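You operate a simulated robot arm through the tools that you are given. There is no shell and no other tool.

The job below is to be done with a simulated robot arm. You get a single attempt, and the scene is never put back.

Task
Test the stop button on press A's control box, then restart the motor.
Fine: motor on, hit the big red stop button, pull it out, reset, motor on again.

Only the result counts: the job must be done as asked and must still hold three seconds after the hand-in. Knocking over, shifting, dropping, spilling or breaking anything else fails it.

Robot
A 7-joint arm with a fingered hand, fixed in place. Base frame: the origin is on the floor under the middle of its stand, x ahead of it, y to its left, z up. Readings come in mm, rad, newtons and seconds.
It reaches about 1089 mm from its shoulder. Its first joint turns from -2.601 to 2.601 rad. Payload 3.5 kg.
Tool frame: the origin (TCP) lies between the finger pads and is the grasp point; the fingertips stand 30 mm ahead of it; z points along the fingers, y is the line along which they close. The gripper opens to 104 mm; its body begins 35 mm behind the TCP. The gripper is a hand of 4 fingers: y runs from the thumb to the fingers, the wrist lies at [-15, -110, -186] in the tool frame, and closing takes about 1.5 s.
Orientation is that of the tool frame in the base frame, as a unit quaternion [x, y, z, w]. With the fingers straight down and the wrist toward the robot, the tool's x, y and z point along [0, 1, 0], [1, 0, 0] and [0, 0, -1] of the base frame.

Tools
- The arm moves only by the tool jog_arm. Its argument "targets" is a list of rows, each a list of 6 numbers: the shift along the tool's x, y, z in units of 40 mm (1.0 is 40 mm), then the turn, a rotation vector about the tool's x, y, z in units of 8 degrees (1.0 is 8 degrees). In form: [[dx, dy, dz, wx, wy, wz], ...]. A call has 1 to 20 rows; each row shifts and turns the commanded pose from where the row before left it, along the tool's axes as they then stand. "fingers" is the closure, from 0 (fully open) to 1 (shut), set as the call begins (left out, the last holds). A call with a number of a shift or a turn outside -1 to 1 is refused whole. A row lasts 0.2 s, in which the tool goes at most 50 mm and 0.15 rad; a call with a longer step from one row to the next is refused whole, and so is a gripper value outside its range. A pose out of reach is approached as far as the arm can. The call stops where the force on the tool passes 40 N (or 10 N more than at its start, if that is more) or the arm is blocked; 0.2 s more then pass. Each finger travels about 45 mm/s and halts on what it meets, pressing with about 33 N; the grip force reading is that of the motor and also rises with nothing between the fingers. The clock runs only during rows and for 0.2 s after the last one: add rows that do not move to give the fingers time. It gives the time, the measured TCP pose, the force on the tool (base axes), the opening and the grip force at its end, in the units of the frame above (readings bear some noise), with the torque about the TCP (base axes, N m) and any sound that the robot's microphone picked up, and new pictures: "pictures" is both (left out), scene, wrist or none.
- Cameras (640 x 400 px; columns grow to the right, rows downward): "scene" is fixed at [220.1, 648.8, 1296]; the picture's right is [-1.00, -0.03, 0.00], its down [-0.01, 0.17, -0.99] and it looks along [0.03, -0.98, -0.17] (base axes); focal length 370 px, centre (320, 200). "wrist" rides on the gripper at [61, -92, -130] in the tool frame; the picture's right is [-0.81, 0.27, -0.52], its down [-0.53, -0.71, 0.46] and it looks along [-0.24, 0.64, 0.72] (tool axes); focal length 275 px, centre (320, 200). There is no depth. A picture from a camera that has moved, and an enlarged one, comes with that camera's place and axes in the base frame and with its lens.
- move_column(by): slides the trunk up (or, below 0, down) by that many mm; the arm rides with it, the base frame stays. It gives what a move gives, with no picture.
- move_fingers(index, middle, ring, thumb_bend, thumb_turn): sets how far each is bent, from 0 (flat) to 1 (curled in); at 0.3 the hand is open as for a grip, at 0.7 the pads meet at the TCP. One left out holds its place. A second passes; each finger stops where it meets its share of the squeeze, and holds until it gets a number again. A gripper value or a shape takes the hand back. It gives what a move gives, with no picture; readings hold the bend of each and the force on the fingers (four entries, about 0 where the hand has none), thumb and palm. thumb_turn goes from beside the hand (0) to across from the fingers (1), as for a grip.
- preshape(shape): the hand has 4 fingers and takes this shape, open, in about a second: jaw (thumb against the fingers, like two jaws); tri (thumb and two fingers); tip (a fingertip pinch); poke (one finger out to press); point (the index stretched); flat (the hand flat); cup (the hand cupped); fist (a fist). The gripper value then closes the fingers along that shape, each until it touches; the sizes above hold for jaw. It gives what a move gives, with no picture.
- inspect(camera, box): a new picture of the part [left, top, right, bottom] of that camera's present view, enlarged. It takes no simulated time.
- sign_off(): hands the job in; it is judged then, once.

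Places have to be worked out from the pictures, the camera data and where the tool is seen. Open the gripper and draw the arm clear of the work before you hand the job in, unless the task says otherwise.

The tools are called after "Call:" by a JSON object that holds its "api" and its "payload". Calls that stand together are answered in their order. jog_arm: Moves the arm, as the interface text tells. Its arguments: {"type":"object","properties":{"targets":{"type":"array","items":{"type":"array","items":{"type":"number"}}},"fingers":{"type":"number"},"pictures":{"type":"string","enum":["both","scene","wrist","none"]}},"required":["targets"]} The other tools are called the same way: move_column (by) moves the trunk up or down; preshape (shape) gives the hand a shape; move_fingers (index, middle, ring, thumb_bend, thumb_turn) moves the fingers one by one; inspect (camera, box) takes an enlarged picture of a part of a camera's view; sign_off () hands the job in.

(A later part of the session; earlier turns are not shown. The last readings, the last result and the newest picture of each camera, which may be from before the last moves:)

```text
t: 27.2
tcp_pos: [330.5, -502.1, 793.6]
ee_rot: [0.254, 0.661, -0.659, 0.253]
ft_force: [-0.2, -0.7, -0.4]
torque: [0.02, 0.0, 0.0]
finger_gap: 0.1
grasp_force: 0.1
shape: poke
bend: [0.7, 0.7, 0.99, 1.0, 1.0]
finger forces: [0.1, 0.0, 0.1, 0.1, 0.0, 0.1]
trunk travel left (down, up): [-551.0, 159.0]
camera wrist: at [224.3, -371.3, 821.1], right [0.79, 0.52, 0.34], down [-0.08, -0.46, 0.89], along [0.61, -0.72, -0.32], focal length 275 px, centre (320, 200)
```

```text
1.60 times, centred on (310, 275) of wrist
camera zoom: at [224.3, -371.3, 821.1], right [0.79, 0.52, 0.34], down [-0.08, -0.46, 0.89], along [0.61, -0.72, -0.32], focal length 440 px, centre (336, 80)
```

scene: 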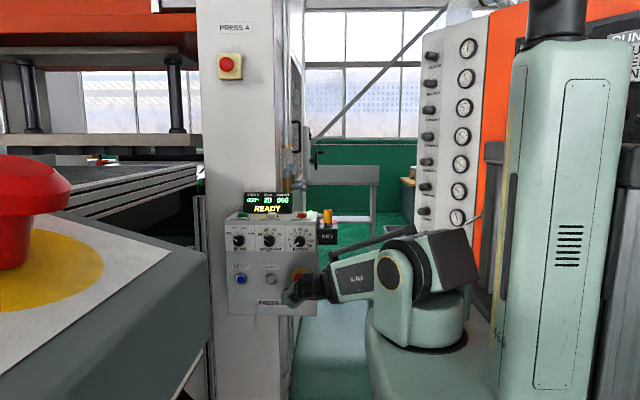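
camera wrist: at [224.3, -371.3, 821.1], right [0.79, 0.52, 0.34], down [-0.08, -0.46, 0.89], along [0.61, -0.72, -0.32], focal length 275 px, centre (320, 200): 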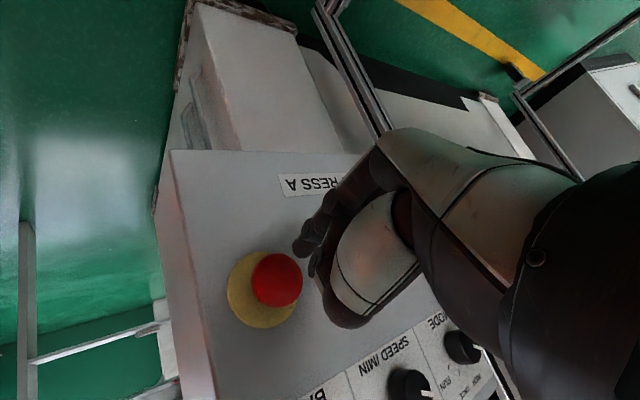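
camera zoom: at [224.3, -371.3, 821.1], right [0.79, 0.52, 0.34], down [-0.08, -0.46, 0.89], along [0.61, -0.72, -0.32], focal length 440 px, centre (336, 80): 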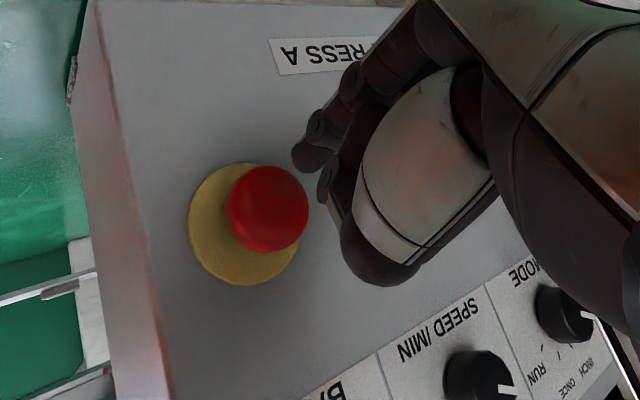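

The cap centre reads [328, -580, 797] and the tip is at nearly the same x, z. I'll make a small correction and advance until contact.

Call:
{"api": "jog_arm", "payload": {"targets": [[-0.02, -0.1, 0.3, 0, 0, 0], [0, 0, 0.3, 0, 0, 0], [0, 0, 0.1, 0, 0, 0], [0, 0, 0.1, 0, 0, 0]], "pictures": "both"}}

Call:
{"api": "inspect", "payload": {"camera": "wrist", "box": [180, 150, 440, 400]}}

```text
t: 28.2
tcp_pos: [327.4, -534.3, 799.1]
ee_rot: [0.254, 0.661, -0.659, 0.254]
ft_force: [0.6, -0.7, -0.3]
torque: [0.03, -0.02, 0.01]
finger_gap: 0.0
grasp_force: 0.1
shape: poke
bend: [0.7, 0.7, 0.99, 1.0, 1.0]
finger forces: [0.1, 0.1, 0.0, 0.0, 0.0, 0.0]
trunk travel left (down, up): [-551.0, 159.0]
camera wrist: at [221.6, -403.1, 826.0], right [0.79, 0.52, 0.34], down [-0.08, -0.46, 0.89], along [0.61, -0.72, -0.32], focal length 275 px, centre (320, 200)
```

scene: 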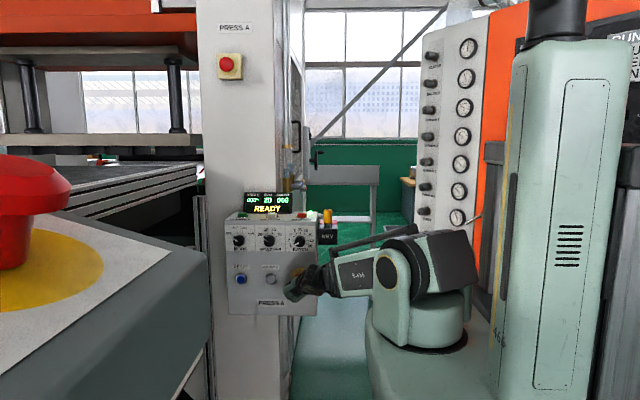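
wrist: 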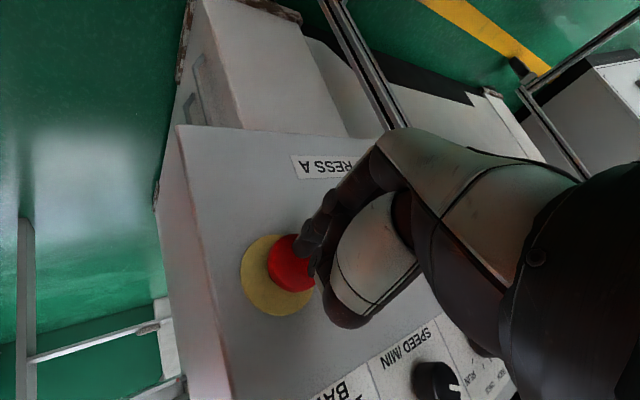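

```text
1.60 times, centred on (310, 275) of wrist
camera zoom: at [221.6, -403.1, 826.0], right [0.79, 0.52, 0.34], down [-0.08, -0.46, 0.89], along [0.61, -0.72, -0.32], focal length 440 px, centre (336, 80)
```

zoom: 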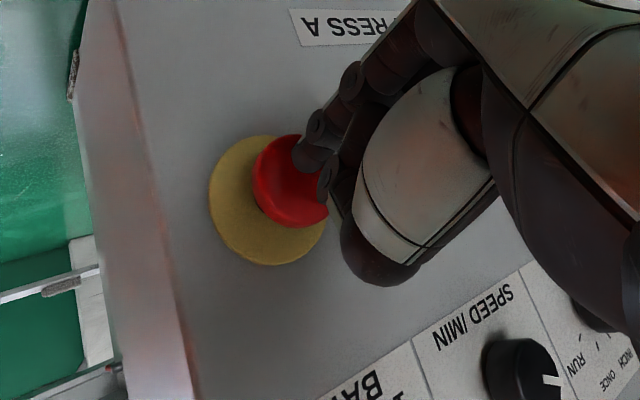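

No contact yet at TCP y -534, with the tip close on the cap. I'll push on in 4 mm steps; the force limit guards the motion.

Call:
{"api": "jog_arm", "payload": {"targets": [[0, 0, 0.1, 0, 0, 0], [0, 0, 0.1, 0, 0, 0], [0, 0, 0.1, 0, 0, 0]], "pictures": "both"}}

Call:
{"api": "inspect", "payload": {"camera": "scene", "box": [210, 180, 350, 325]}}

```text
t: 29.0
tcp_pos: [327.8, -546.3, 798.9]
ee_rot: [0.255, 0.661, -0.659, 0.253]
ft_force: [-0.2, 2.1, -0.6]
torque: [-0.01, 0.06, 0.04]
finger_gap: 0.0
grasp_force: 0.0
shape: poke
bend: [0.7, 0.7, 0.99, 1.0, 1.0]
finger forces: [0.0, 1.9, 0.1, 0.0, 0.0, 0.0]
trunk travel left (down, up): [-551.0, 159.0]
camera wrist: at [221.2, -415.2, 825.3], right [0.79, 0.52, 0.34], down [-0.08, -0.46, 0.89], along [0.61, -0.72, -0.32], focal length 275 px, centre (320, 200)
```

scene: 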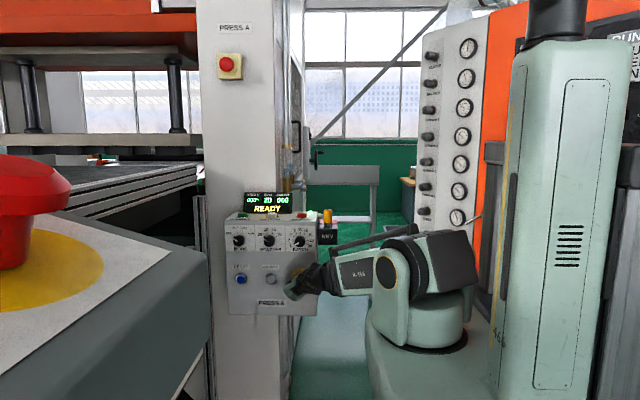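
wrist: 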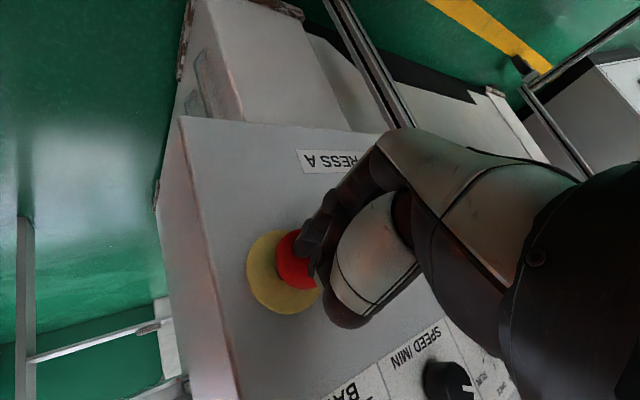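

```text
2.76 times, centred on (280, 252) of scene
camera zoom: at [220.1, 648.8, 1296.0], right [-1.0, -0.03, 0.0], down [-0.01, 0.17, -0.99], along [0.03, -0.98, -0.17], focal length 1021 px, centre (430, 55)
```

zoom: 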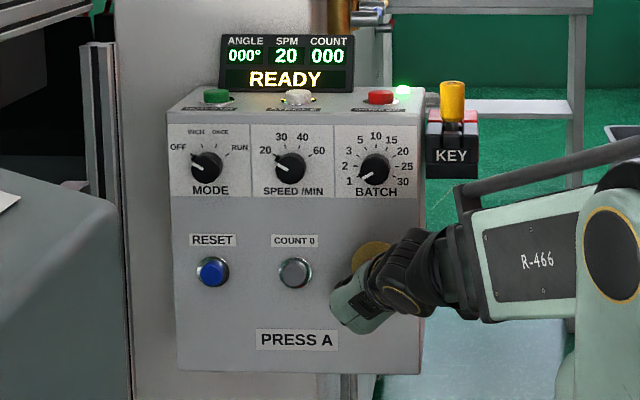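

Contact has just begun (about 2 N at TCP y -546, so cap front at y ≈ -576). I'll press further to latch the button.

Call:
{"api": "jog_arm", "payload": {"targets": [[0, 0, 0.08, 0, 0, 0], [0, 0, 0.08, 0, 0, 0], [0, 0, 0.08, 0, 0, 0]], "pictures": "scene"}}

Call:
{"api": "inspect", "payload": {"camera": "scene", "box": [210, 180, 350, 325]}}

```text
t: 29.8
tcp_pos: [327.9, -556.0, 798.3]
ee_rot: [0.254, 0.661, -0.659, 0.253]
ft_force: [0.8, 2.3, -0.7]
torque: [0.01, -0.02, 0.04]
finger_gap: 0.0
grasp_force: 0.0
shape: poke
bend: [0.7, 0.7, 0.99, 1.0, 1.0]
finger forces: [0.1, 2.2, 0.0, 0.0, 0.0, 0.0]
trunk travel left (down, up): [-551.0, 159.0]
```

scene: 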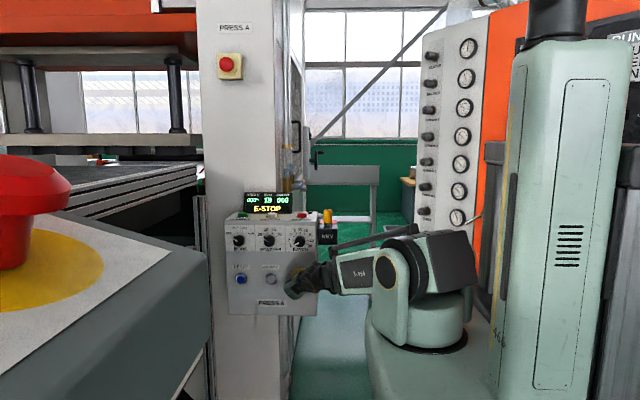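

```text
2.76 times, centred on (280, 252) of scene
camera zoom: at [220.1, 648.8, 1296.0], right [-1.0, -0.03, 0.0], down [-0.01, 0.17, -0.99], along [0.03, -0.98, -0.17], focal length 1021 px, centre (430, 55)
```

zoom: 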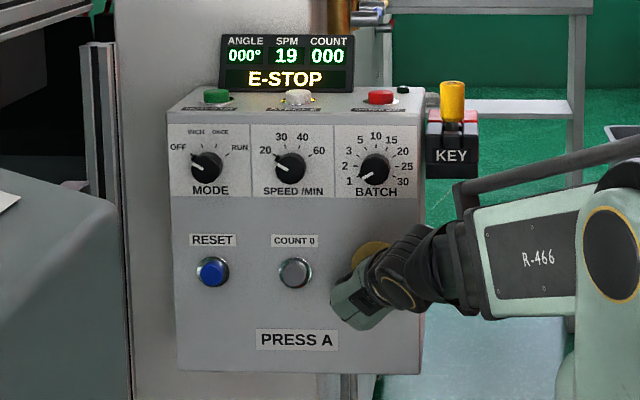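

The display shows E-STOP and the motor lamp went out. I'll press a few millimetres more to be sure it has latched fully.

Call:
{"api": "jog_arm", "payload": {"targets": [[0, 0, 0.05, 0, 0, 0], [0, 0, 0.05, 0, 0, 0], [0, 0, 0, 0, 0, 0]], "pictures": "none"}}

```text
t: 30.6
tcp_pos: [329.5, -555.9, 797.9]
ee_rot: [0.254, 0.661, -0.66, 0.253]
ft_force: [5.4, 38.9, -11.3]
torque: [0.15, 0.11, 0.32]
finger_gap: 0.1
grasp_force: 0.0
shape: poke
bend: [0.7, 0.7, 0.99, 1.0, 1.0]
finger forces: [10.8, 28.0, 0.0, 0.1, 0.0, 0.0]
trunk travel left (down, up): [-551.0, 159.0]
```

The button is at its hard stop (39 N at TCP y -556). I'll back off about 56 mm and check that E-STOP stays latched.

Call:
{"api": "jog_arm", "payload": {"targets": [[0, 0, -0.2, 0, 0, 0], [0, 0, -0.4, 0, 0, 0], [0, 0, -0.5, 0, 0, 0], [0, 0, -0.4, 0, 0, 0], [0, 0, 0, 0, 0, 0]], "pictures": "both"}}

Call:
{"api": "inspect", "payload": {"camera": "scene", "box": [210, 180, 350, 325]}}

Call:
{"api": "inspect", "payload": {"camera": "wrist", "box": [180, 150, 440, 400]}}

```text
t: 31.8
tcp_pos: [327.9, -499.8, 799.2]
ee_rot: [0.255, 0.661, -0.659, 0.254]
ft_force: [-0.6, -0.2, 0.4]
torque: [-0.01, 0.0, -0.01]
finger_gap: 0.0
grasp_force: 0.2
shape: poke
bend: [0.7, 0.7, 0.99, 1.0, 1.0]
finger forces: [0.0, 0.0, 0.0, 0.0, 0.0, 0.1]
trunk travel left (down, up): [-551.0, 159.0]
camera wrist: at [221.3, -369.0, 827.1], right [0.79, 0.52, 0.34], down [-0.08, -0.46, 0.89], along [0.61, -0.72, -0.32], focal length 275 px, centre (320, 200)
```

scene: 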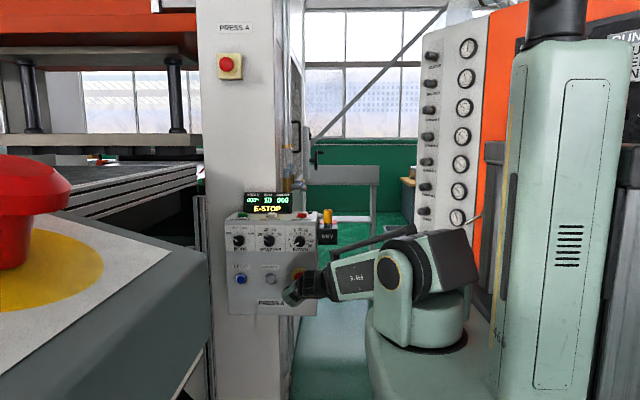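
wrist: 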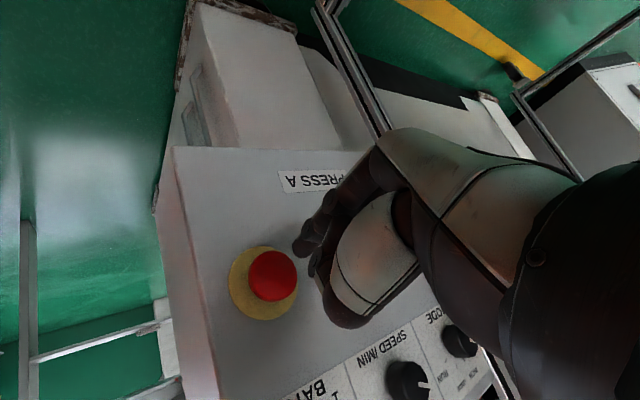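

```text
2.76 times, centred on (280, 252) of scene
camera zoom: at [220.1, 648.8, 1296.0], right [-1.0, -0.03, 0.0], down [-0.01, 0.17, -0.99], along [0.03, -0.98, -0.17], focal length 1021 px, centre (430, 55)
```

zoom: 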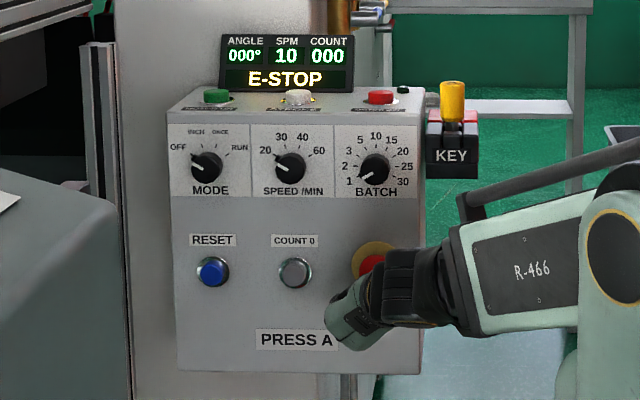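

```text
1.60 times, centred on (310, 275) of wrist
camera zoom: at [221.3, -369.0, 827.1], right [0.79, 0.52, 0.34], down [-0.08, -0.46, 0.89], along [0.61, -0.72, -0.32], focal length 440 px, centre (336, 80)
```

zoom: 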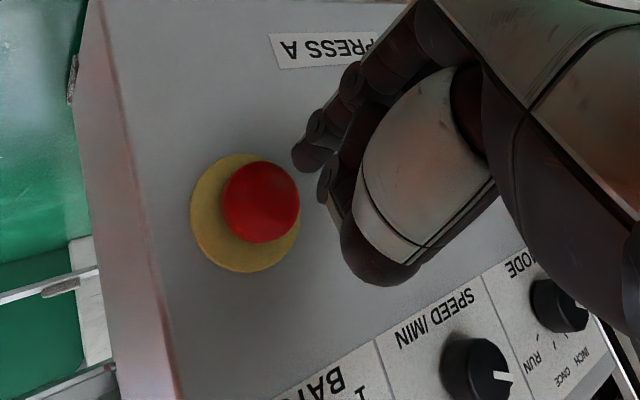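

The stop is latched: E-STOP stays on and SPM is running down. Cap axis is at x ≈ 328, z ≈ 796.5 with its front at y ≈ -586; now I'll open the hand as a jaw to grip it.

Call:
{"api": "preshape", "payload": {"shape": "jaw"}}

Call:
{"api": "jog_arm", "payload": {"targets": [[0.03, 0.04, 0, 0, 0, 0], [0, 0, 0, 0, 0, 0]], "pictures": "both"}}

```text
t: 32.7
tcp_pos: [328.2, -500.0, 800.2]
ee_rot: [0.253, 0.661, -0.66, 0.253]
ft_force: [0.5, 0.3, 0.6]
torque: [0.0, 0.0, 0.0]
finger_gap: 104.1
grasp_force: 0.1
shape: jaw
bend: [0.3, 0.3, 0.3, 0.3, 0.98]
finger forces: [0.0, 0.1, 0.0, 0.1, 0.0, 0.1]
trunk travel left (down, up): [-551.0, 159.0]
```

```text
t: 33.3
tcp_pos: [327.4, -500.3, 797.5]
ee_rot: [0.254, 0.66, -0.66, 0.253]
ft_force: [0.2, -0.1, 0.4]
torque: [0.0, 0.03, 0.04]
finger_gap: 103.7
grasp_force: 0.0
shape: jaw
bend: [0.3, 0.3, 0.3, 0.3, 0.98]
finger forces: [0.1, 0.1, 0.1, 0.0, 0.0, 0.0]
trunk travel left (down, up): [-551.0, 159.0]
camera wrist: at [221.2, -368.7, 824.5], right [0.79, 0.52, 0.34], down [-0.08, -0.46, 0.89], along [0.61, -0.72, -0.32], focal length 275 px, centre (320, 200)
```

scene: 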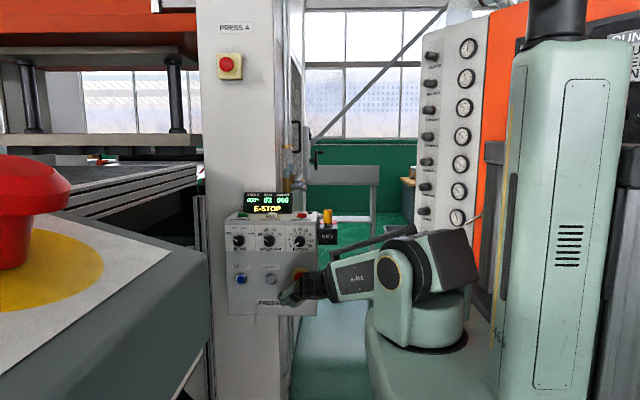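
wrist: 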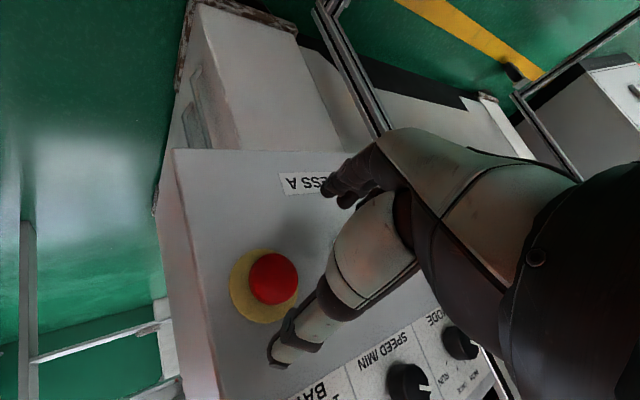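

The open fingers and thumb straddle the cap in view. I'll advance 50 mm toward the panel and check clearances.

Call:
{"api": "jog_arm", "payload": {"targets": [[0, 0, 0.5, 0, 0, 0], [0, 0, 0.5, 0, 0, 0], [0, 0, 0.25, 0, 0, 0], [0, 0, 0, 0, 0, 0]], "pictures": "both"}}

Call:
{"api": "inspect", "payload": {"camera": "wrist", "box": [180, 130, 440, 390]}}

Call:
{"api": "inspect", "payload": {"camera": "scene", "box": [220, 220, 360, 325]}}

```text
t: 34.3
tcp_pos: [327.9, -551.7, 798.2]
ee_rot: [0.254, 0.661, -0.659, 0.254]
ft_force: [0.9, -0.6, 0.0]
torque: [-0.01, -0.01, -0.03]
finger_gap: 103.8
grasp_force: 0.1
shape: jaw
bend: [0.3, 0.3, 0.3, 0.3, 0.98]
finger forces: [0.0, 0.0, 0.0, 0.0, 0.1, 0.0]
trunk travel left (down, up): [-551.0, 159.0]
camera wrist: at [221.5, -420.1, 825.6], right [0.79, 0.52, 0.34], down [-0.08, -0.46, 0.89], along [0.61, -0.72, -0.32], focal length 275 px, centre (320, 200)
```

scene: 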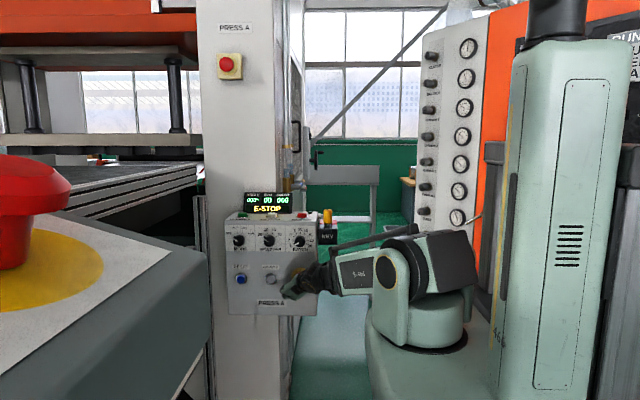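
wrist: 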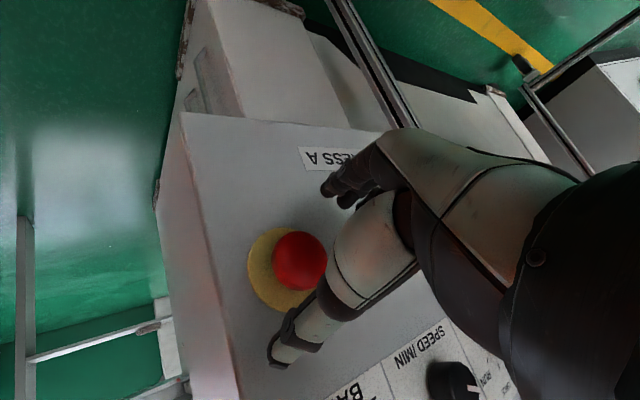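

```text
1.54 times, centred on (310, 260) of wrist
camera zoom: at [221.5, -420.1, 825.6], right [0.79, 0.52, 0.34], down [-0.08, -0.46, 0.89], along [0.61, -0.72, -0.32], focal length 424 px, centre (335, 108)
```

zoom: 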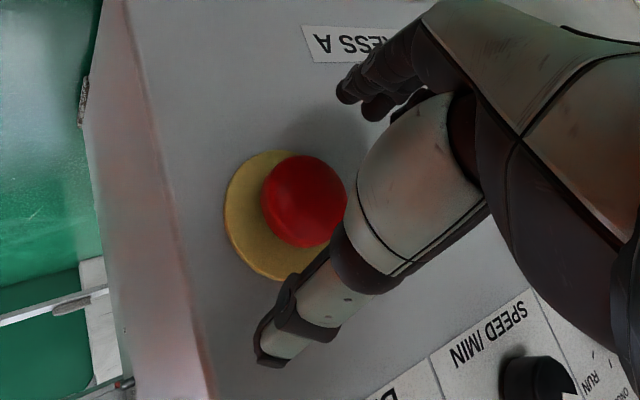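

```text
3.81 times, centred on (290, 272) of scene
camera zoom: at [220.1, 648.8, 1296.0], right [-1.0, -0.03, 0.0], down [-0.01, 0.17, -0.99], along [0.03, -0.98, -0.17], focal length 1409 px, centre (434, -76)
```

zoom: 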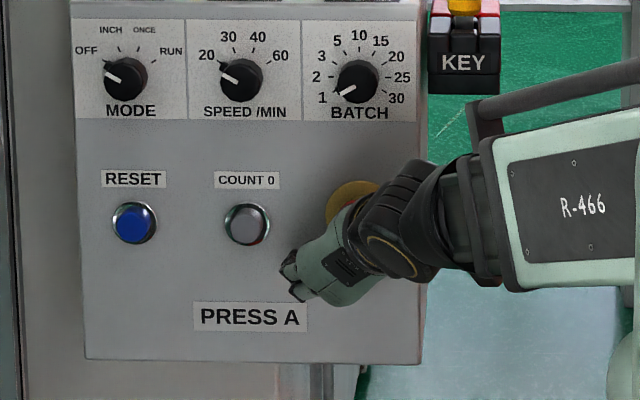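

SPM is at 00 and the cap sits between thumb and fingers. I'll go in another 26 mm so the fingertips reach around the cap's rim, watching for contact with the panel.

Call:
{"api": "jog_arm", "payload": {"targets": [[0, 0, 0.25, 0, 0, 0], [0, 0, 0.2, 0, 0, 0], [0, 0, 0.1, 0, 0, 0], [0, 0, 0.08, 0, 0, 0]], "pictures": "wrist"}}

Call:
{"api": "inspect", "payload": {"camera": "wrist", "box": [180, 130, 440, 390]}}

```text
t: 35.3
tcp_pos: [327.8, -575.4, 796.6]
ee_rot: [0.254, 0.661, -0.66, 0.252]
ft_force: [0.4, 0.6, 0.0]
torque: [-0.01, -0.01, -0.03]
finger_gap: 103.6
grasp_force: 0.0
shape: jaw
bend: [0.3, 0.3, 0.3, 0.3, 0.98]
finger forces: [0.1, 0.1, 0.1, 0.0, 0.1, 0.1]
trunk travel left (down, up): [-551.0, 159.0]
camera wrist: at [221.1, -444.1, 824.9], right [0.79, 0.52, 0.34], down [-0.08, -0.46, 0.89], along [0.61, -0.72, -0.32], focal length 275 px, centre (320, 200)
```

wrist: 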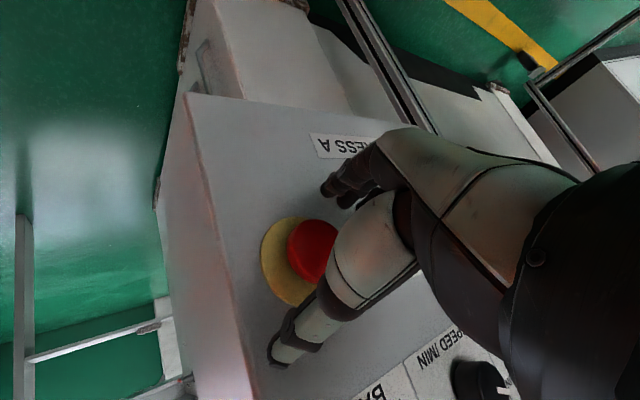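

```text
1.54 times, centred on (310, 260) of wrist
camera zoom: at [221.1, -444.1, 824.9], right [0.79, 0.52, 0.34], down [-0.08, -0.46, 0.89], along [0.61, -0.72, -0.32], focal length 424 px, centre (335, 108)
```

zoom: 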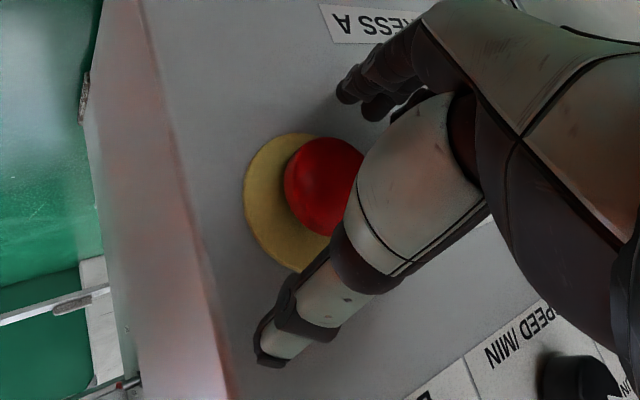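

The cap is centred between the digits and nothing touches yet (TCP y -575). I'll close the hand on it now.

Call:
{"api": "jog_arm", "payload": {"targets": [[0, 0, 0, 0, 0, 0], [0, 0, 0, 0, 0, 0], [0, 0, 0, 0, 0, 0], [0, 0, 0, 0, 0, 0], [0, 0, 0, 0, 0, 0], [0, 0, 0, 0, 0, 0], [0, 0, 0, 0, 0, 0], [0, 0, 0, 0, 0, 0]], "fingers": 1, "pictures": "both"}}

Call:
{"api": "inspect", "payload": {"camera": "wrist", "box": [180, 130, 440, 390]}}

```text
t: 37.1
tcp_pos: [327.6, -575.0, 797.6]
ee_rot: [0.254, 0.66, -0.66, 0.253]
ft_force: [-4.3, 1.6, 2.8]
torque: [-0.04, 0.03, -0.06]
finger_gap: 35.5
grasp_force: 33.1
shape: jaw
bend: [0.74, 0.48, 0.51, 0.74, 1.0]
finger forces: [16.0, 8.5, 0.0, 0.1, 29.5, 0.1]
trunk travel left (down, up): [-551.0, 159.0]
camera wrist: at [220.8, -443.8, 825.1], right [0.79, 0.52, 0.34], down [-0.08, -0.46, 0.89], along [0.61, -0.72, -0.32], focal length 275 px, centre (320, 200)
```

scene: 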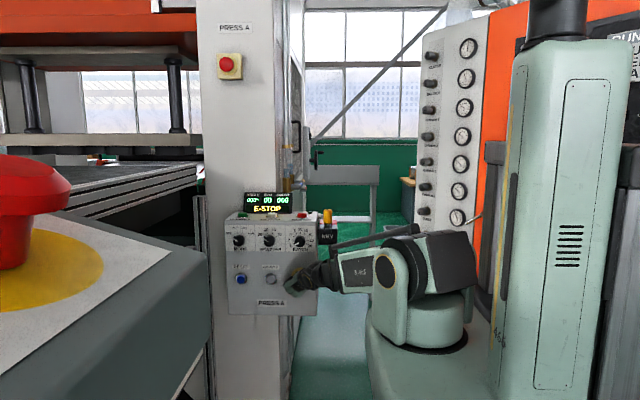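
wrist: 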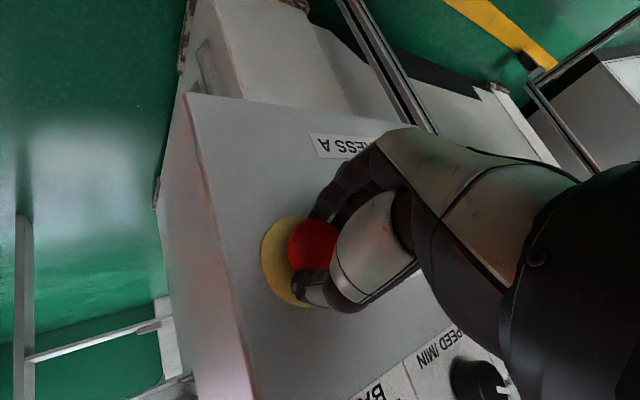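

```text
1.54 times, centred on (310, 260) of wrist
camera zoom: at [220.8, -443.8, 825.1], right [0.79, 0.52, 0.34], down [-0.08, -0.46, 0.89], along [0.61, -0.72, -0.32], focal length 424 px, centre (335, 108)
```

zoom: 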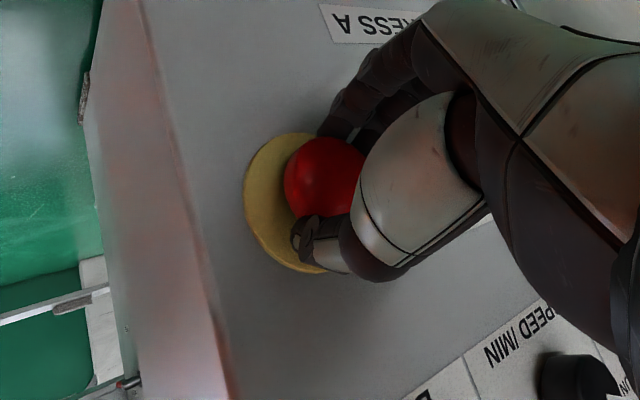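

The cap is held (index 16 N, middle 8.5 N, thumb 29.5 N). I'll pull straight back in small steps.

Call:
{"api": "jog_arm", "payload": {"targets": [[0, 0, -0.06, 0, 0, 0], [0, 0, -0.06, 0, 0, 0], [0, 0, -0.06, 0, 0, 0], [0, 0, -0.06, 0, 0, 0]], "pictures": "wrist"}}

Call:
{"api": "inspect", "payload": {"camera": "scene", "box": [210, 180, 350, 325]}}

Call:
{"api": "inspect", "payload": {"camera": "wrist", "box": [180, 130, 440, 390]}}

```text
t: 38.1
tcp_pos: [327.3, -564.6, 796.4]
ee_rot: [0.254, 0.661, -0.66, 0.253]
ft_force: [-4.0, -1.1, 4.3]
torque: [-0.09, -0.01, -0.08]
finger_gap: 34.9
grasp_force: 32.8
shape: jaw
bend: [0.74, 0.49, 0.51, 0.74, 1.0]
finger forces: [16.3, 8.6, 0.1, 0.0, 31.4, 0.1]
trunk travel left (down, up): [-551.0, 159.0]
camera wrist: at [221.0, -433.6, 824.9], right [0.79, 0.52, 0.34], down [-0.08, -0.46, 0.89], along [0.61, -0.72, -0.32], focal length 275 px, centre (320, 200)
```

wrist: 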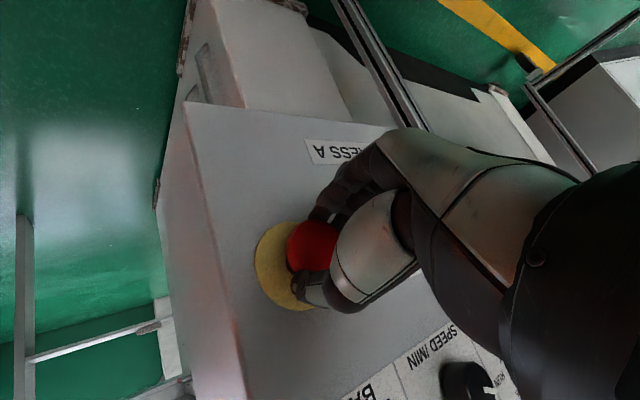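

```text
2.76 times, centred on (280, 252) of scene
camera zoom: at [220.1, 648.8, 1296.0], right [-1.0, -0.03, 0.0], down [-0.01, 0.17, -0.99], along [0.03, -0.98, -0.17], focal length 1021 px, centre (430, 55)
```

zoom: 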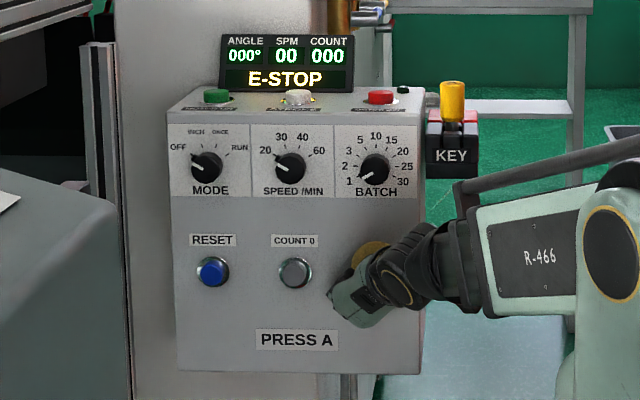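

```text
1.54 times, centred on (310, 260) of wrist
camera zoom: at [221.0, -433.6, 824.9], right [0.79, 0.52, 0.34], down [-0.08, -0.46, 0.89], along [0.61, -0.72, -0.32], focal length 424 px, centre (335, 108)
```

zoom: 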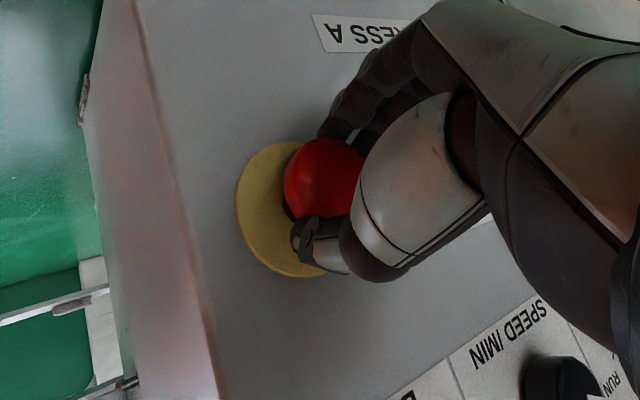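

The cap followed the hand about 10 mm, its full travel. I'll tug a touch more to make sure it has reached its outer stop.

Call:
{"api": "jog_arm", "payload": {"targets": [[0, 0, -0.04, 0, 0, 0], [0, 0, -0.04, 0, 0, 0]], "pictures": "wrist"}}

Call:
{"api": "inspect", "payload": {"camera": "wrist", "box": [180, 130, 440, 390]}}

```text
t: 38.7
tcp_pos: [326.6, -562.8, 796.9]
ee_rot: [0.254, 0.66, -0.66, 0.254]
ft_force: [-2.5, -16.0, 6.3]
torque: [-0.22, -0.06, -0.09]
finger_gap: 33.9
grasp_force: 33.0
shape: jaw
bend: [0.74, 0.49, 0.51, 0.74, 1.0]
finger forces: [13.6, 7.3, 0.0, 0.0, 27.9, 0.0]
trunk travel left (down, up): [-551.0, 159.0]
camera wrist: at [221.0, -432.3, 824.3], right [0.79, 0.52, 0.34], down [-0.08, -0.46, 0.89], along [0.61, -0.72, -0.32], focal length 275 px, centre (320, 200)
```

wrist: 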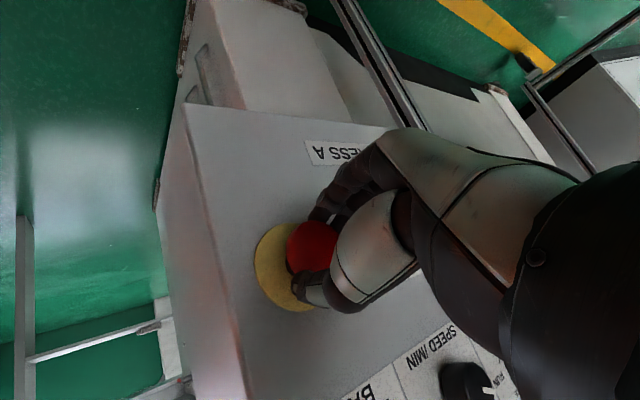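

```text
1.54 times, centred on (310, 260) of wrist
camera zoom: at [221.0, -432.3, 824.3], right [0.79, 0.52, 0.34], down [-0.08, -0.46, 0.89], along [0.61, -0.72, -0.32], focal length 424 px, centre (335, 108)
```

zoom: 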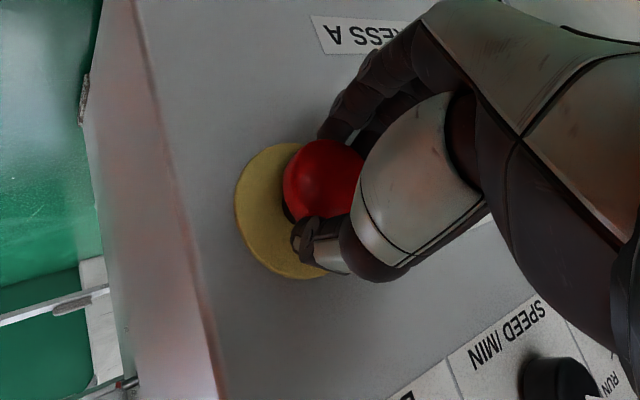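

It is at the outer stop (16 N pull). I'll open the hand in place, letting the fingers swing clear before retreating.

Call:
{"api": "jog_arm", "payload": {"targets": [[0, 0, 0, 0, 0, 0], [0, 0, 0, 0, 0, 0], [0, 0, 0, 0, 0, 0], [0, 0, 0, 0, 0, 0], [0, 0, 0, 0, 0, 0], [0, 0, 0, 0, 0, 0], [0, 0, 0, 0, 0, 0], [0, 0, 0, 0, 0, 0]], "fingers": 0, "pictures": "none"}}

Call:
{"api": "jog_arm", "payload": {"targets": [[0, 0, -0.4, 0, 0, 0], [0, 0, -0.6, 0, 0, 0], [0, 0, -0.55, 0, 0, 0], [0, 0, 0, 0, 0, 0]], "pictures": "both"}}

Call:
{"api": "inspect", "payload": {"camera": "wrist", "box": [180, 130, 440, 390]}}

Call:
{"api": "inspect", "payload": {"camera": "scene", "box": [210, 180, 350, 325]}}

```text
t: 40.5
tcp_pos: [327.3, -562.1, 797.4]
ee_rot: [0.254, 0.661, -0.659, 0.253]
ft_force: [0.1, -0.2, -0.1]
torque: [0.02, 0.0, -0.02]
finger_gap: 103.5
grasp_force: 0.0
shape: jaw
bend: [0.3, 0.3, 0.3, 0.3, 0.98]
finger forces: [0.0, 0.0, 0.1, 0.0, 0.0, 0.1]
trunk travel left (down, up): [-551.0, 159.0]
```

```text
t: 41.5
tcp_pos: [325.1, -500.2, 796.4]
ee_rot: [0.254, 0.661, -0.66, 0.253]
ft_force: [0.4, -0.3, 0.3]
torque: [-0.01, 0.0, -0.03]
finger_gap: 103.6
grasp_force: 0.1
shape: jaw
bend: [0.3, 0.3, 0.3, 0.3, 0.98]
finger forces: [0.0, 0.0, 0.1, 0.0, 0.1, 0.1]
trunk travel left (down, up): [-551.0, 159.0]
camera wrist: at [220.1, -368.5, 824.5], right [0.79, 0.52, 0.34], down [-0.08, -0.46, 0.89], along [0.61, -0.72, -0.32], focal length 275 px, centre (320, 200)
```

scene: 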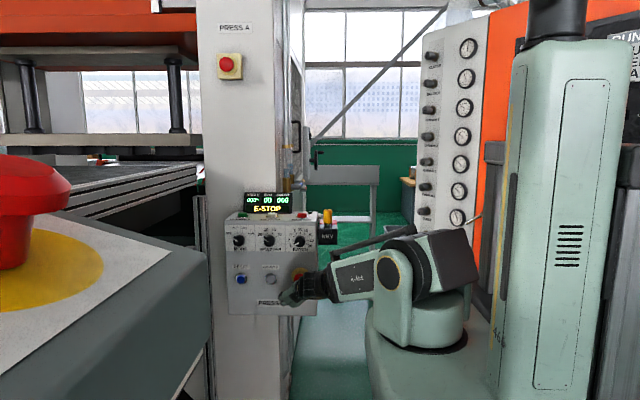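
wrist: 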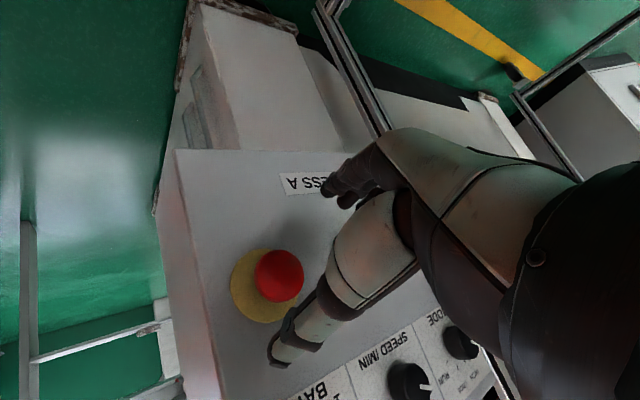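

```text
1.54 times, centred on (310, 260) of wrist
camera zoom: at [220.1, -368.5, 824.5], right [0.79, 0.52, 0.34], down [-0.08, -0.46, 0.89], along [0.61, -0.72, -0.32], focal length 424 px, centre (335, 108)
```

zoom: 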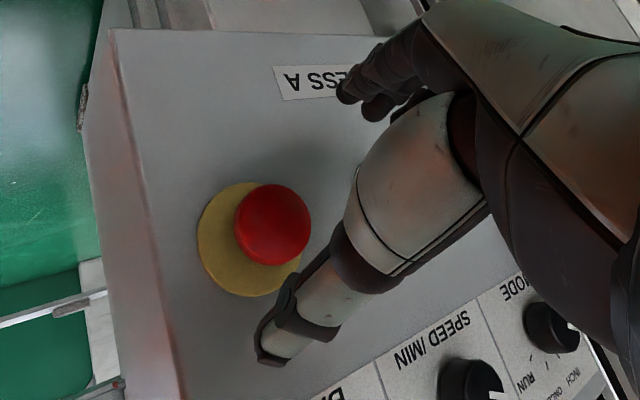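

```text
2.76 times, centred on (280, 252) of scene
camera zoom: at [220.1, 648.8, 1296.0], right [-1.0, -0.03, 0.0], down [-0.01, 0.17, -0.99], along [0.03, -0.98, -0.17], focal length 1021 px, centre (430, 55)
```

zoom: 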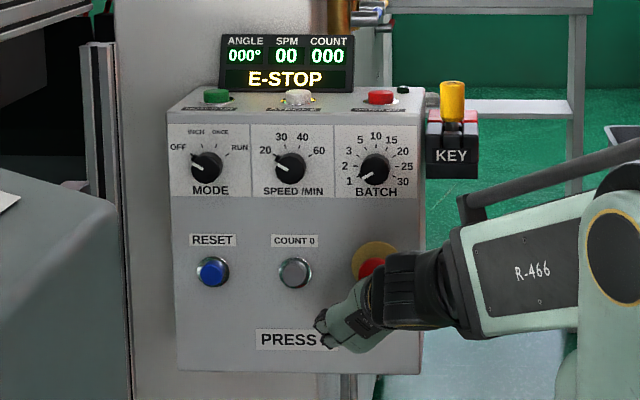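

The mushroom is fully out again (same offset from the yellow plate as at the start). Next is RESET at about [542, -605, 791]: I'll slide over in front of it at a safe distance, then take the poke shape.

Call:
{"api": "jog_arm", "payload": {"targets": [[-0.665, 0.613, 0, 0, 0, 0], [-0.665, 0.613, 0, 0, 0, 0], [-0.665, 0.613, 0, 0, 0, 0], [-0.665, 0.613, 0, 0, 0, 0], [-0.665, 0.613, 0, 0, 0, 0], [-0.665, 0.613, 0, 0, 0, 0], [0, 0, 0, 0, 0, 0]], "pictures": "none"}}

Call:
{"api": "preshape", "payload": {"shape": "poke"}}

Call:
{"api": "jog_arm", "payload": {"targets": [[0, 0, 0, 0, 0, 0]], "pictures": "both"}}

Call:
{"api": "inspect", "payload": {"camera": "wrist", "box": [180, 130, 440, 390]}}

```text
t: 43.1
tcp_pos: [547.2, -500.9, 795.5]
ee_rot: [0.254, 0.661, -0.66, 0.253]
ft_force: [0.2, -0.4, -0.3]
torque: [0.0, 0.01, 0.02]
finger_gap: 103.9
grasp_force: 0.1
shape: jaw
bend: [0.3, 0.3, 0.3, 0.3, 0.98]
finger forces: [0.0, 0.1, 0.1, 0.0, 0.0, 0.0]
trunk travel left (down, up): [-551.0, 159.0]
```

```text
t: 44.0
tcp_pos: [545.4, -500.9, 794.6]
ee_rot: [0.254, 0.661, -0.659, 0.252]
ft_force: [0.5, -0.2, -0.6]
torque: [-0.04, 0.0, 0.02]
finger_gap: 0.2
grasp_force: 0.0
shape: poke
bend: [0.7, 0.7, 0.99, 1.0, 1.0]
finger forces: [0.0, 0.0, 0.0, 0.0, 0.0, 0.0]
trunk travel left (down, up): [-551.0, 159.0]
```

```text
t: 44.4
tcp_pos: [546.2, -500.9, 795.5]
ee_rot: [0.253, 0.661, -0.66, 0.253]
ft_force: [0.4, 0.8, -0.3]
torque: [-0.01, 0.01, 0.01]
finger_gap: 0.0
grasp_force: 0.1
shape: poke
bend: [0.7, 0.7, 0.99, 1.0, 1.0]
finger forces: [0.0, 0.0, 0.0, 0.0, 0.0, 0.1]
trunk travel left (down, up): [-551.0, 159.0]
camera wrist: at [439.6, -370.1, 822.1], right [0.79, 0.52, 0.34], down [-0.08, -0.46, 0.89], along [0.61, -0.72, -0.32], focal length 275 px, centre (320, 200)
```

scene: 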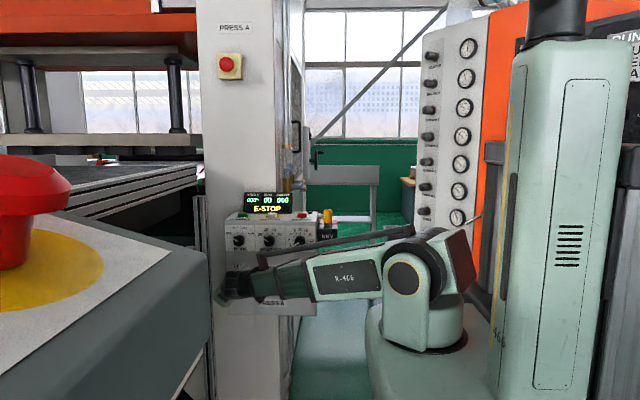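
wrist: 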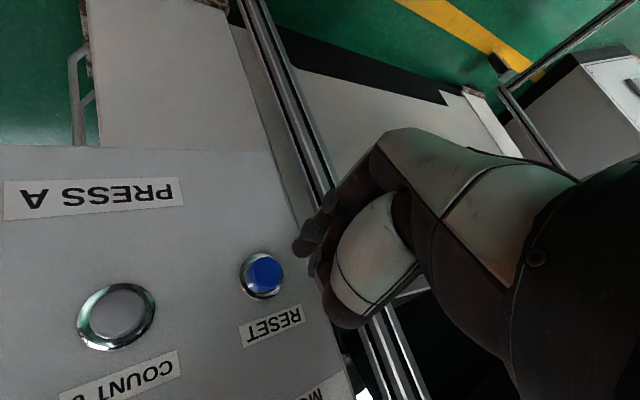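

```text
1.54 times, centred on (310, 260) of wrist
camera zoom: at [439.6, -370.1, 822.1], right [0.79, 0.52, 0.34], down [-0.08, -0.46, 0.89], along [0.61, -0.72, -0.32], focal length 424 px, centre (335, 108)
```

zoom: 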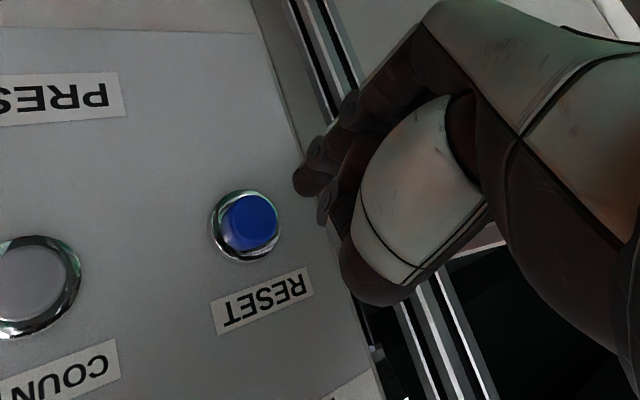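

RESET's cap is centred near [545, -600, 786]. I'll correct about 8 mm down and advance to roughly 10 mm short of it.

Call:
{"api": "jog_arm", "payload": {"targets": [[0.16, 0.14, 0.3, 0, 0, 0], [0, 0, 0.5, 0, 0, 0], [0, 0, 0.5, 0, 0, 0], [0, 0, 0, 0, 0, 0]], "pictures": "wrist"}}

Call:
{"api": "inspect", "payload": {"camera": "wrist", "box": [180, 130, 440, 390]}}

```text
t: 45.4
tcp_pos: [545.2, -552.3, 787.9]
ee_rot: [0.255, 0.661, -0.659, 0.252]
ft_force: [-0.2, 0.6, -0.2]
torque: [0.03, 0.04, 0.01]
finger_gap: 0.0
grasp_force: 0.1
shape: poke
bend: [0.7, 0.7, 0.99, 1.0, 1.0]
finger forces: [0.1, 0.0, 0.1, 0.1, 0.0, 0.0]
trunk travel left (down, up): [-551.0, 159.0]
camera wrist: at [438.7, -421.7, 815.3], right [0.79, 0.52, 0.34], down [-0.08, -0.46, 0.89], along [0.61, -0.72, -0.32], focal length 275 px, centre (320, 200)
```

wrist: 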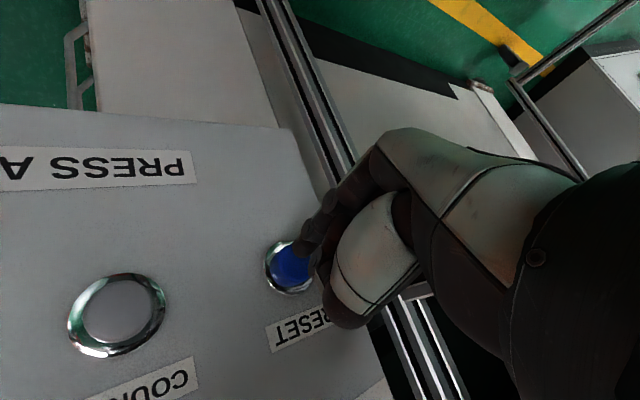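

```text
1.54 times, centred on (310, 260) of wrist
camera zoom: at [438.7, -421.7, 815.3], right [0.79, 0.52, 0.34], down [-0.08, -0.46, 0.89], along [0.61, -0.72, -0.32], focal length 424 px, centre (335, 108)
```

zoom: 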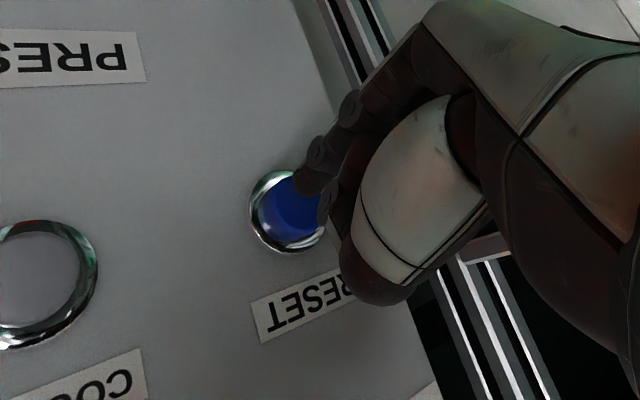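

The tips are lined up on the blue cap, roughly 15 mm away. I'll press in 3–4 mm steps.

Call:
{"api": "jog_arm", "payload": {"targets": [[0, 0, 0.15, 0, 0, 0], [0, 0, 0.1, 0, 0, 0], [0, 0, 0.1, 0, 0, 0], [0, 0, 0.05, 0, 0, 0]], "pictures": "wrist"}}

Call:
{"api": "inspect", "payload": {"camera": "scene", "box": [210, 180, 350, 325]}}

```text
t: 46.4
tcp_pos: [543.9, -568.6, 786.6]
ee_rot: [0.254, 0.661, -0.66, 0.252]
ft_force: [-0.6, -0.3, 0.6]
torque: [-0.03, 0.0, -0.04]
finger_gap: 0.3
grasp_force: 0.1
shape: poke
bend: [0.7, 0.7, 0.99, 1.0, 1.0]
finger forces: [0.0, 0.0, 0.0, 0.1, 0.0, 0.1]
trunk travel left (down, up): [-551.0, 159.0]
camera wrist: at [437.8, -437.6, 813.4], right [0.79, 0.52, 0.34], down [-0.08, -0.46, 0.89], along [0.61, -0.72, -0.32], focal length 275 px, centre (320, 200)
```

wrist: 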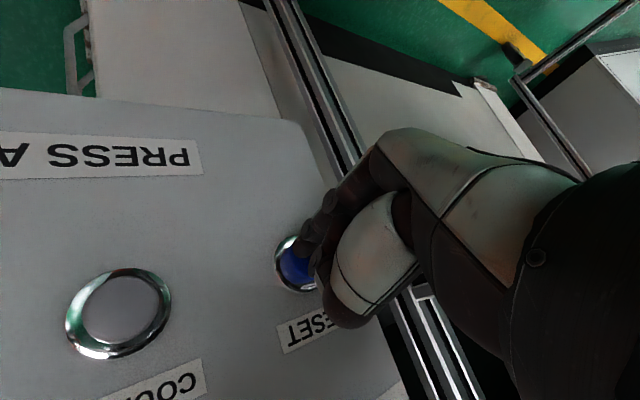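

```text
2.76 times, centred on (280, 252) of scene
camera zoom: at [220.1, 648.8, 1296.0], right [-1.0, -0.03, 0.0], down [-0.01, 0.17, -0.99], along [0.03, -0.98, -0.17], focal length 1021 px, centre (430, 55)
```

zoom: 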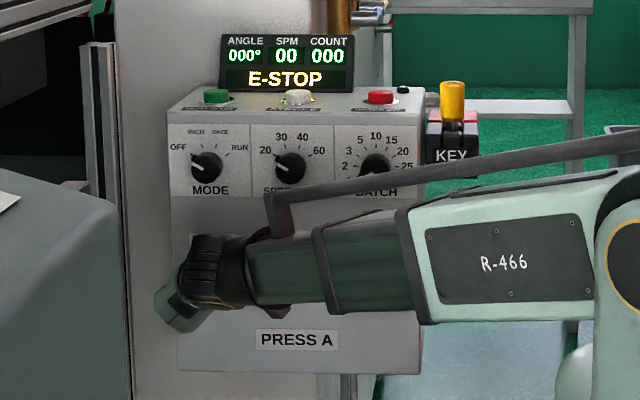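

No contact yet at TCP y -568.6. I'll continue forward.

Call:
{"api": "jog_arm", "payload": {"targets": [[0, 0, 0.08, 0, 0, 0], [0, 0, 0.08, 0, 0, 0], [0, 0, 0.08, 0, 0, 0]], "pictures": "wrist"}}

Call:
{"api": "inspect", "payload": {"camera": "scene", "box": [210, 180, 350, 325]}}

```text
t: 47.2
tcp_pos: [544.0, -577.5, 785.9]
ee_rot: [0.254, 0.66, -0.66, 0.254]
ft_force: [-0.4, 3.3, -0.5]
torque: [-0.02, 0.01, 0.04]
finger_gap: 0.2
grasp_force: 0.0
shape: poke
bend: [0.7, 0.7, 0.99, 1.0, 1.0]
finger forces: [0.0, 3.3, 0.1, 0.0, 0.0, 0.1]
trunk travel left (down, up): [-551.0, 159.0]
heard: click
camera wrist: at [437.7, -446.8, 813.4], right [0.79, 0.52, 0.34], down [-0.08, -0.46, 0.89], along [0.61, -0.72, -0.32], focal length 275 px, centre (320, 200)
```

wrist: 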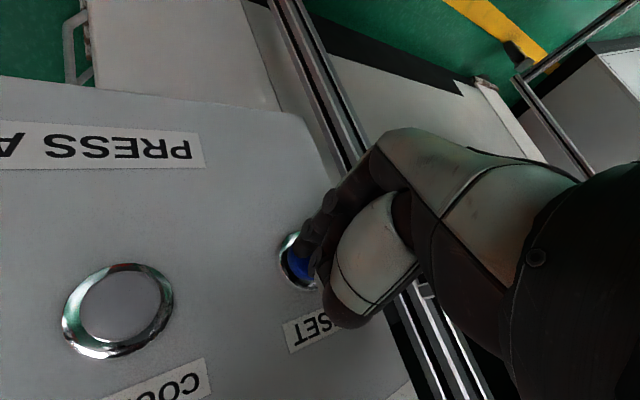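

```text
2.76 times, centred on (280, 252) of scene
camera zoom: at [220.1, 648.8, 1296.0], right [-1.0, -0.03, 0.0], down [-0.01, 0.17, -0.99], along [0.03, -0.98, -0.17], focal length 1021 px, centre (430, 55)
```

zoom: 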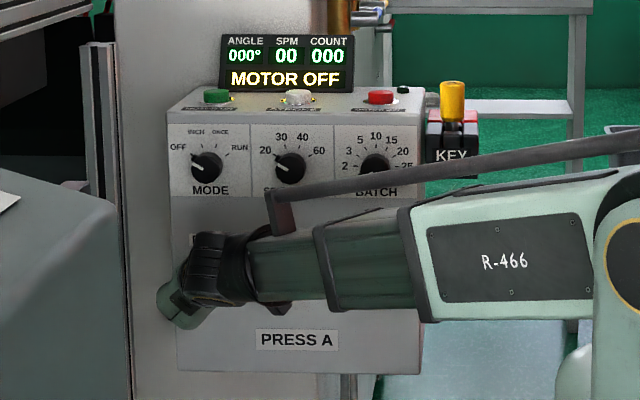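

A click sounded and the display changed from E-STOP to MOTOR OFF: the reset is done. I'll back straight out from the panel and rise toward the earlier clear spot.

Call:
{"api": "jog_arm", "payload": {"targets": [[0, 0, -0.3, 0, 0, 0], [0, 0, -0.6, 0, 0, 0], [0, 0, -0.9, 0, 0, 0], [0, 0, -0.9, 0, 0, 0], [0, 0, -0.9, 0, 0, 0], [-0.65, -0.73, 0, 0, 0, 0], [-0.65, -0.73, 0, 0, 0, 0], [-0.65, -0.73, 0, 0, 0, 0], [-0.65, -0.73, 0, 0, 0, 0], [-0.65, -0.73, 0, 0, 0, 0], [-0.65, -0.73, 0, 0, 0, 0], [-0.65, -0.73, 0, 0, 0, 0], [-0.65, -0.73, 0, 0, 0, 0], [-0.65, -0.73, 0, 0, 0, 0]], "pictures": "scene"}}

Call:
{"api": "inspect", "payload": {"camera": "scene", "box": [210, 180, 350, 325]}}

```text
t: 50.2
tcp_pos: [541.4, -433.2, 1138.7]
ee_rot: [0.253, 0.661, -0.66, 0.252]
ft_force: [0.0, -0.4, -1.0]
torque: [-0.02, 0.03, 0.0]
finger_gap: 0.1
grasp_force: 0.0
shape: poke
bend: [0.7, 0.7, 0.99, 1.0, 1.0]
finger forces: [0.0, 0.0, 0.0, 0.0, 0.1, 0.0]
trunk travel left (down, up): [-551.0, 159.0]
```

scene: 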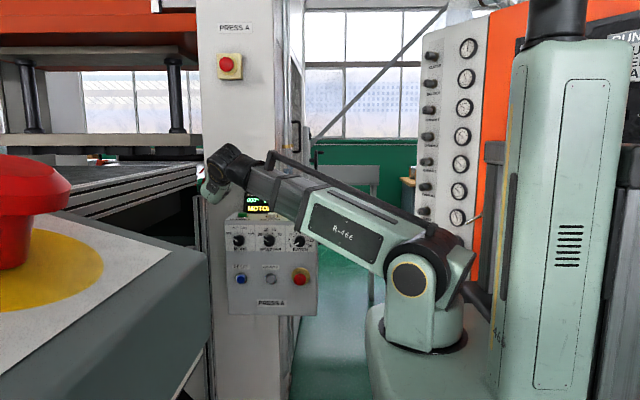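

```text
2.76 times, centred on (280, 252) of scene
camera zoom: at [220.1, 648.8, 1296.0], right [-1.0, -0.03, 0.0], down [-0.01, 0.17, -0.99], along [0.03, -0.98, -0.17], focal length 1021 px, centre (430, 55)
```

zoom: 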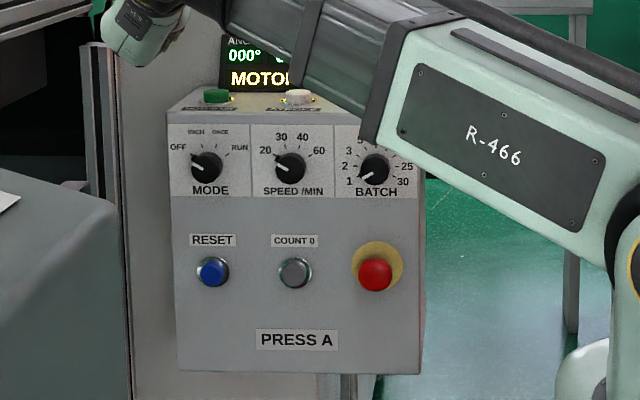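

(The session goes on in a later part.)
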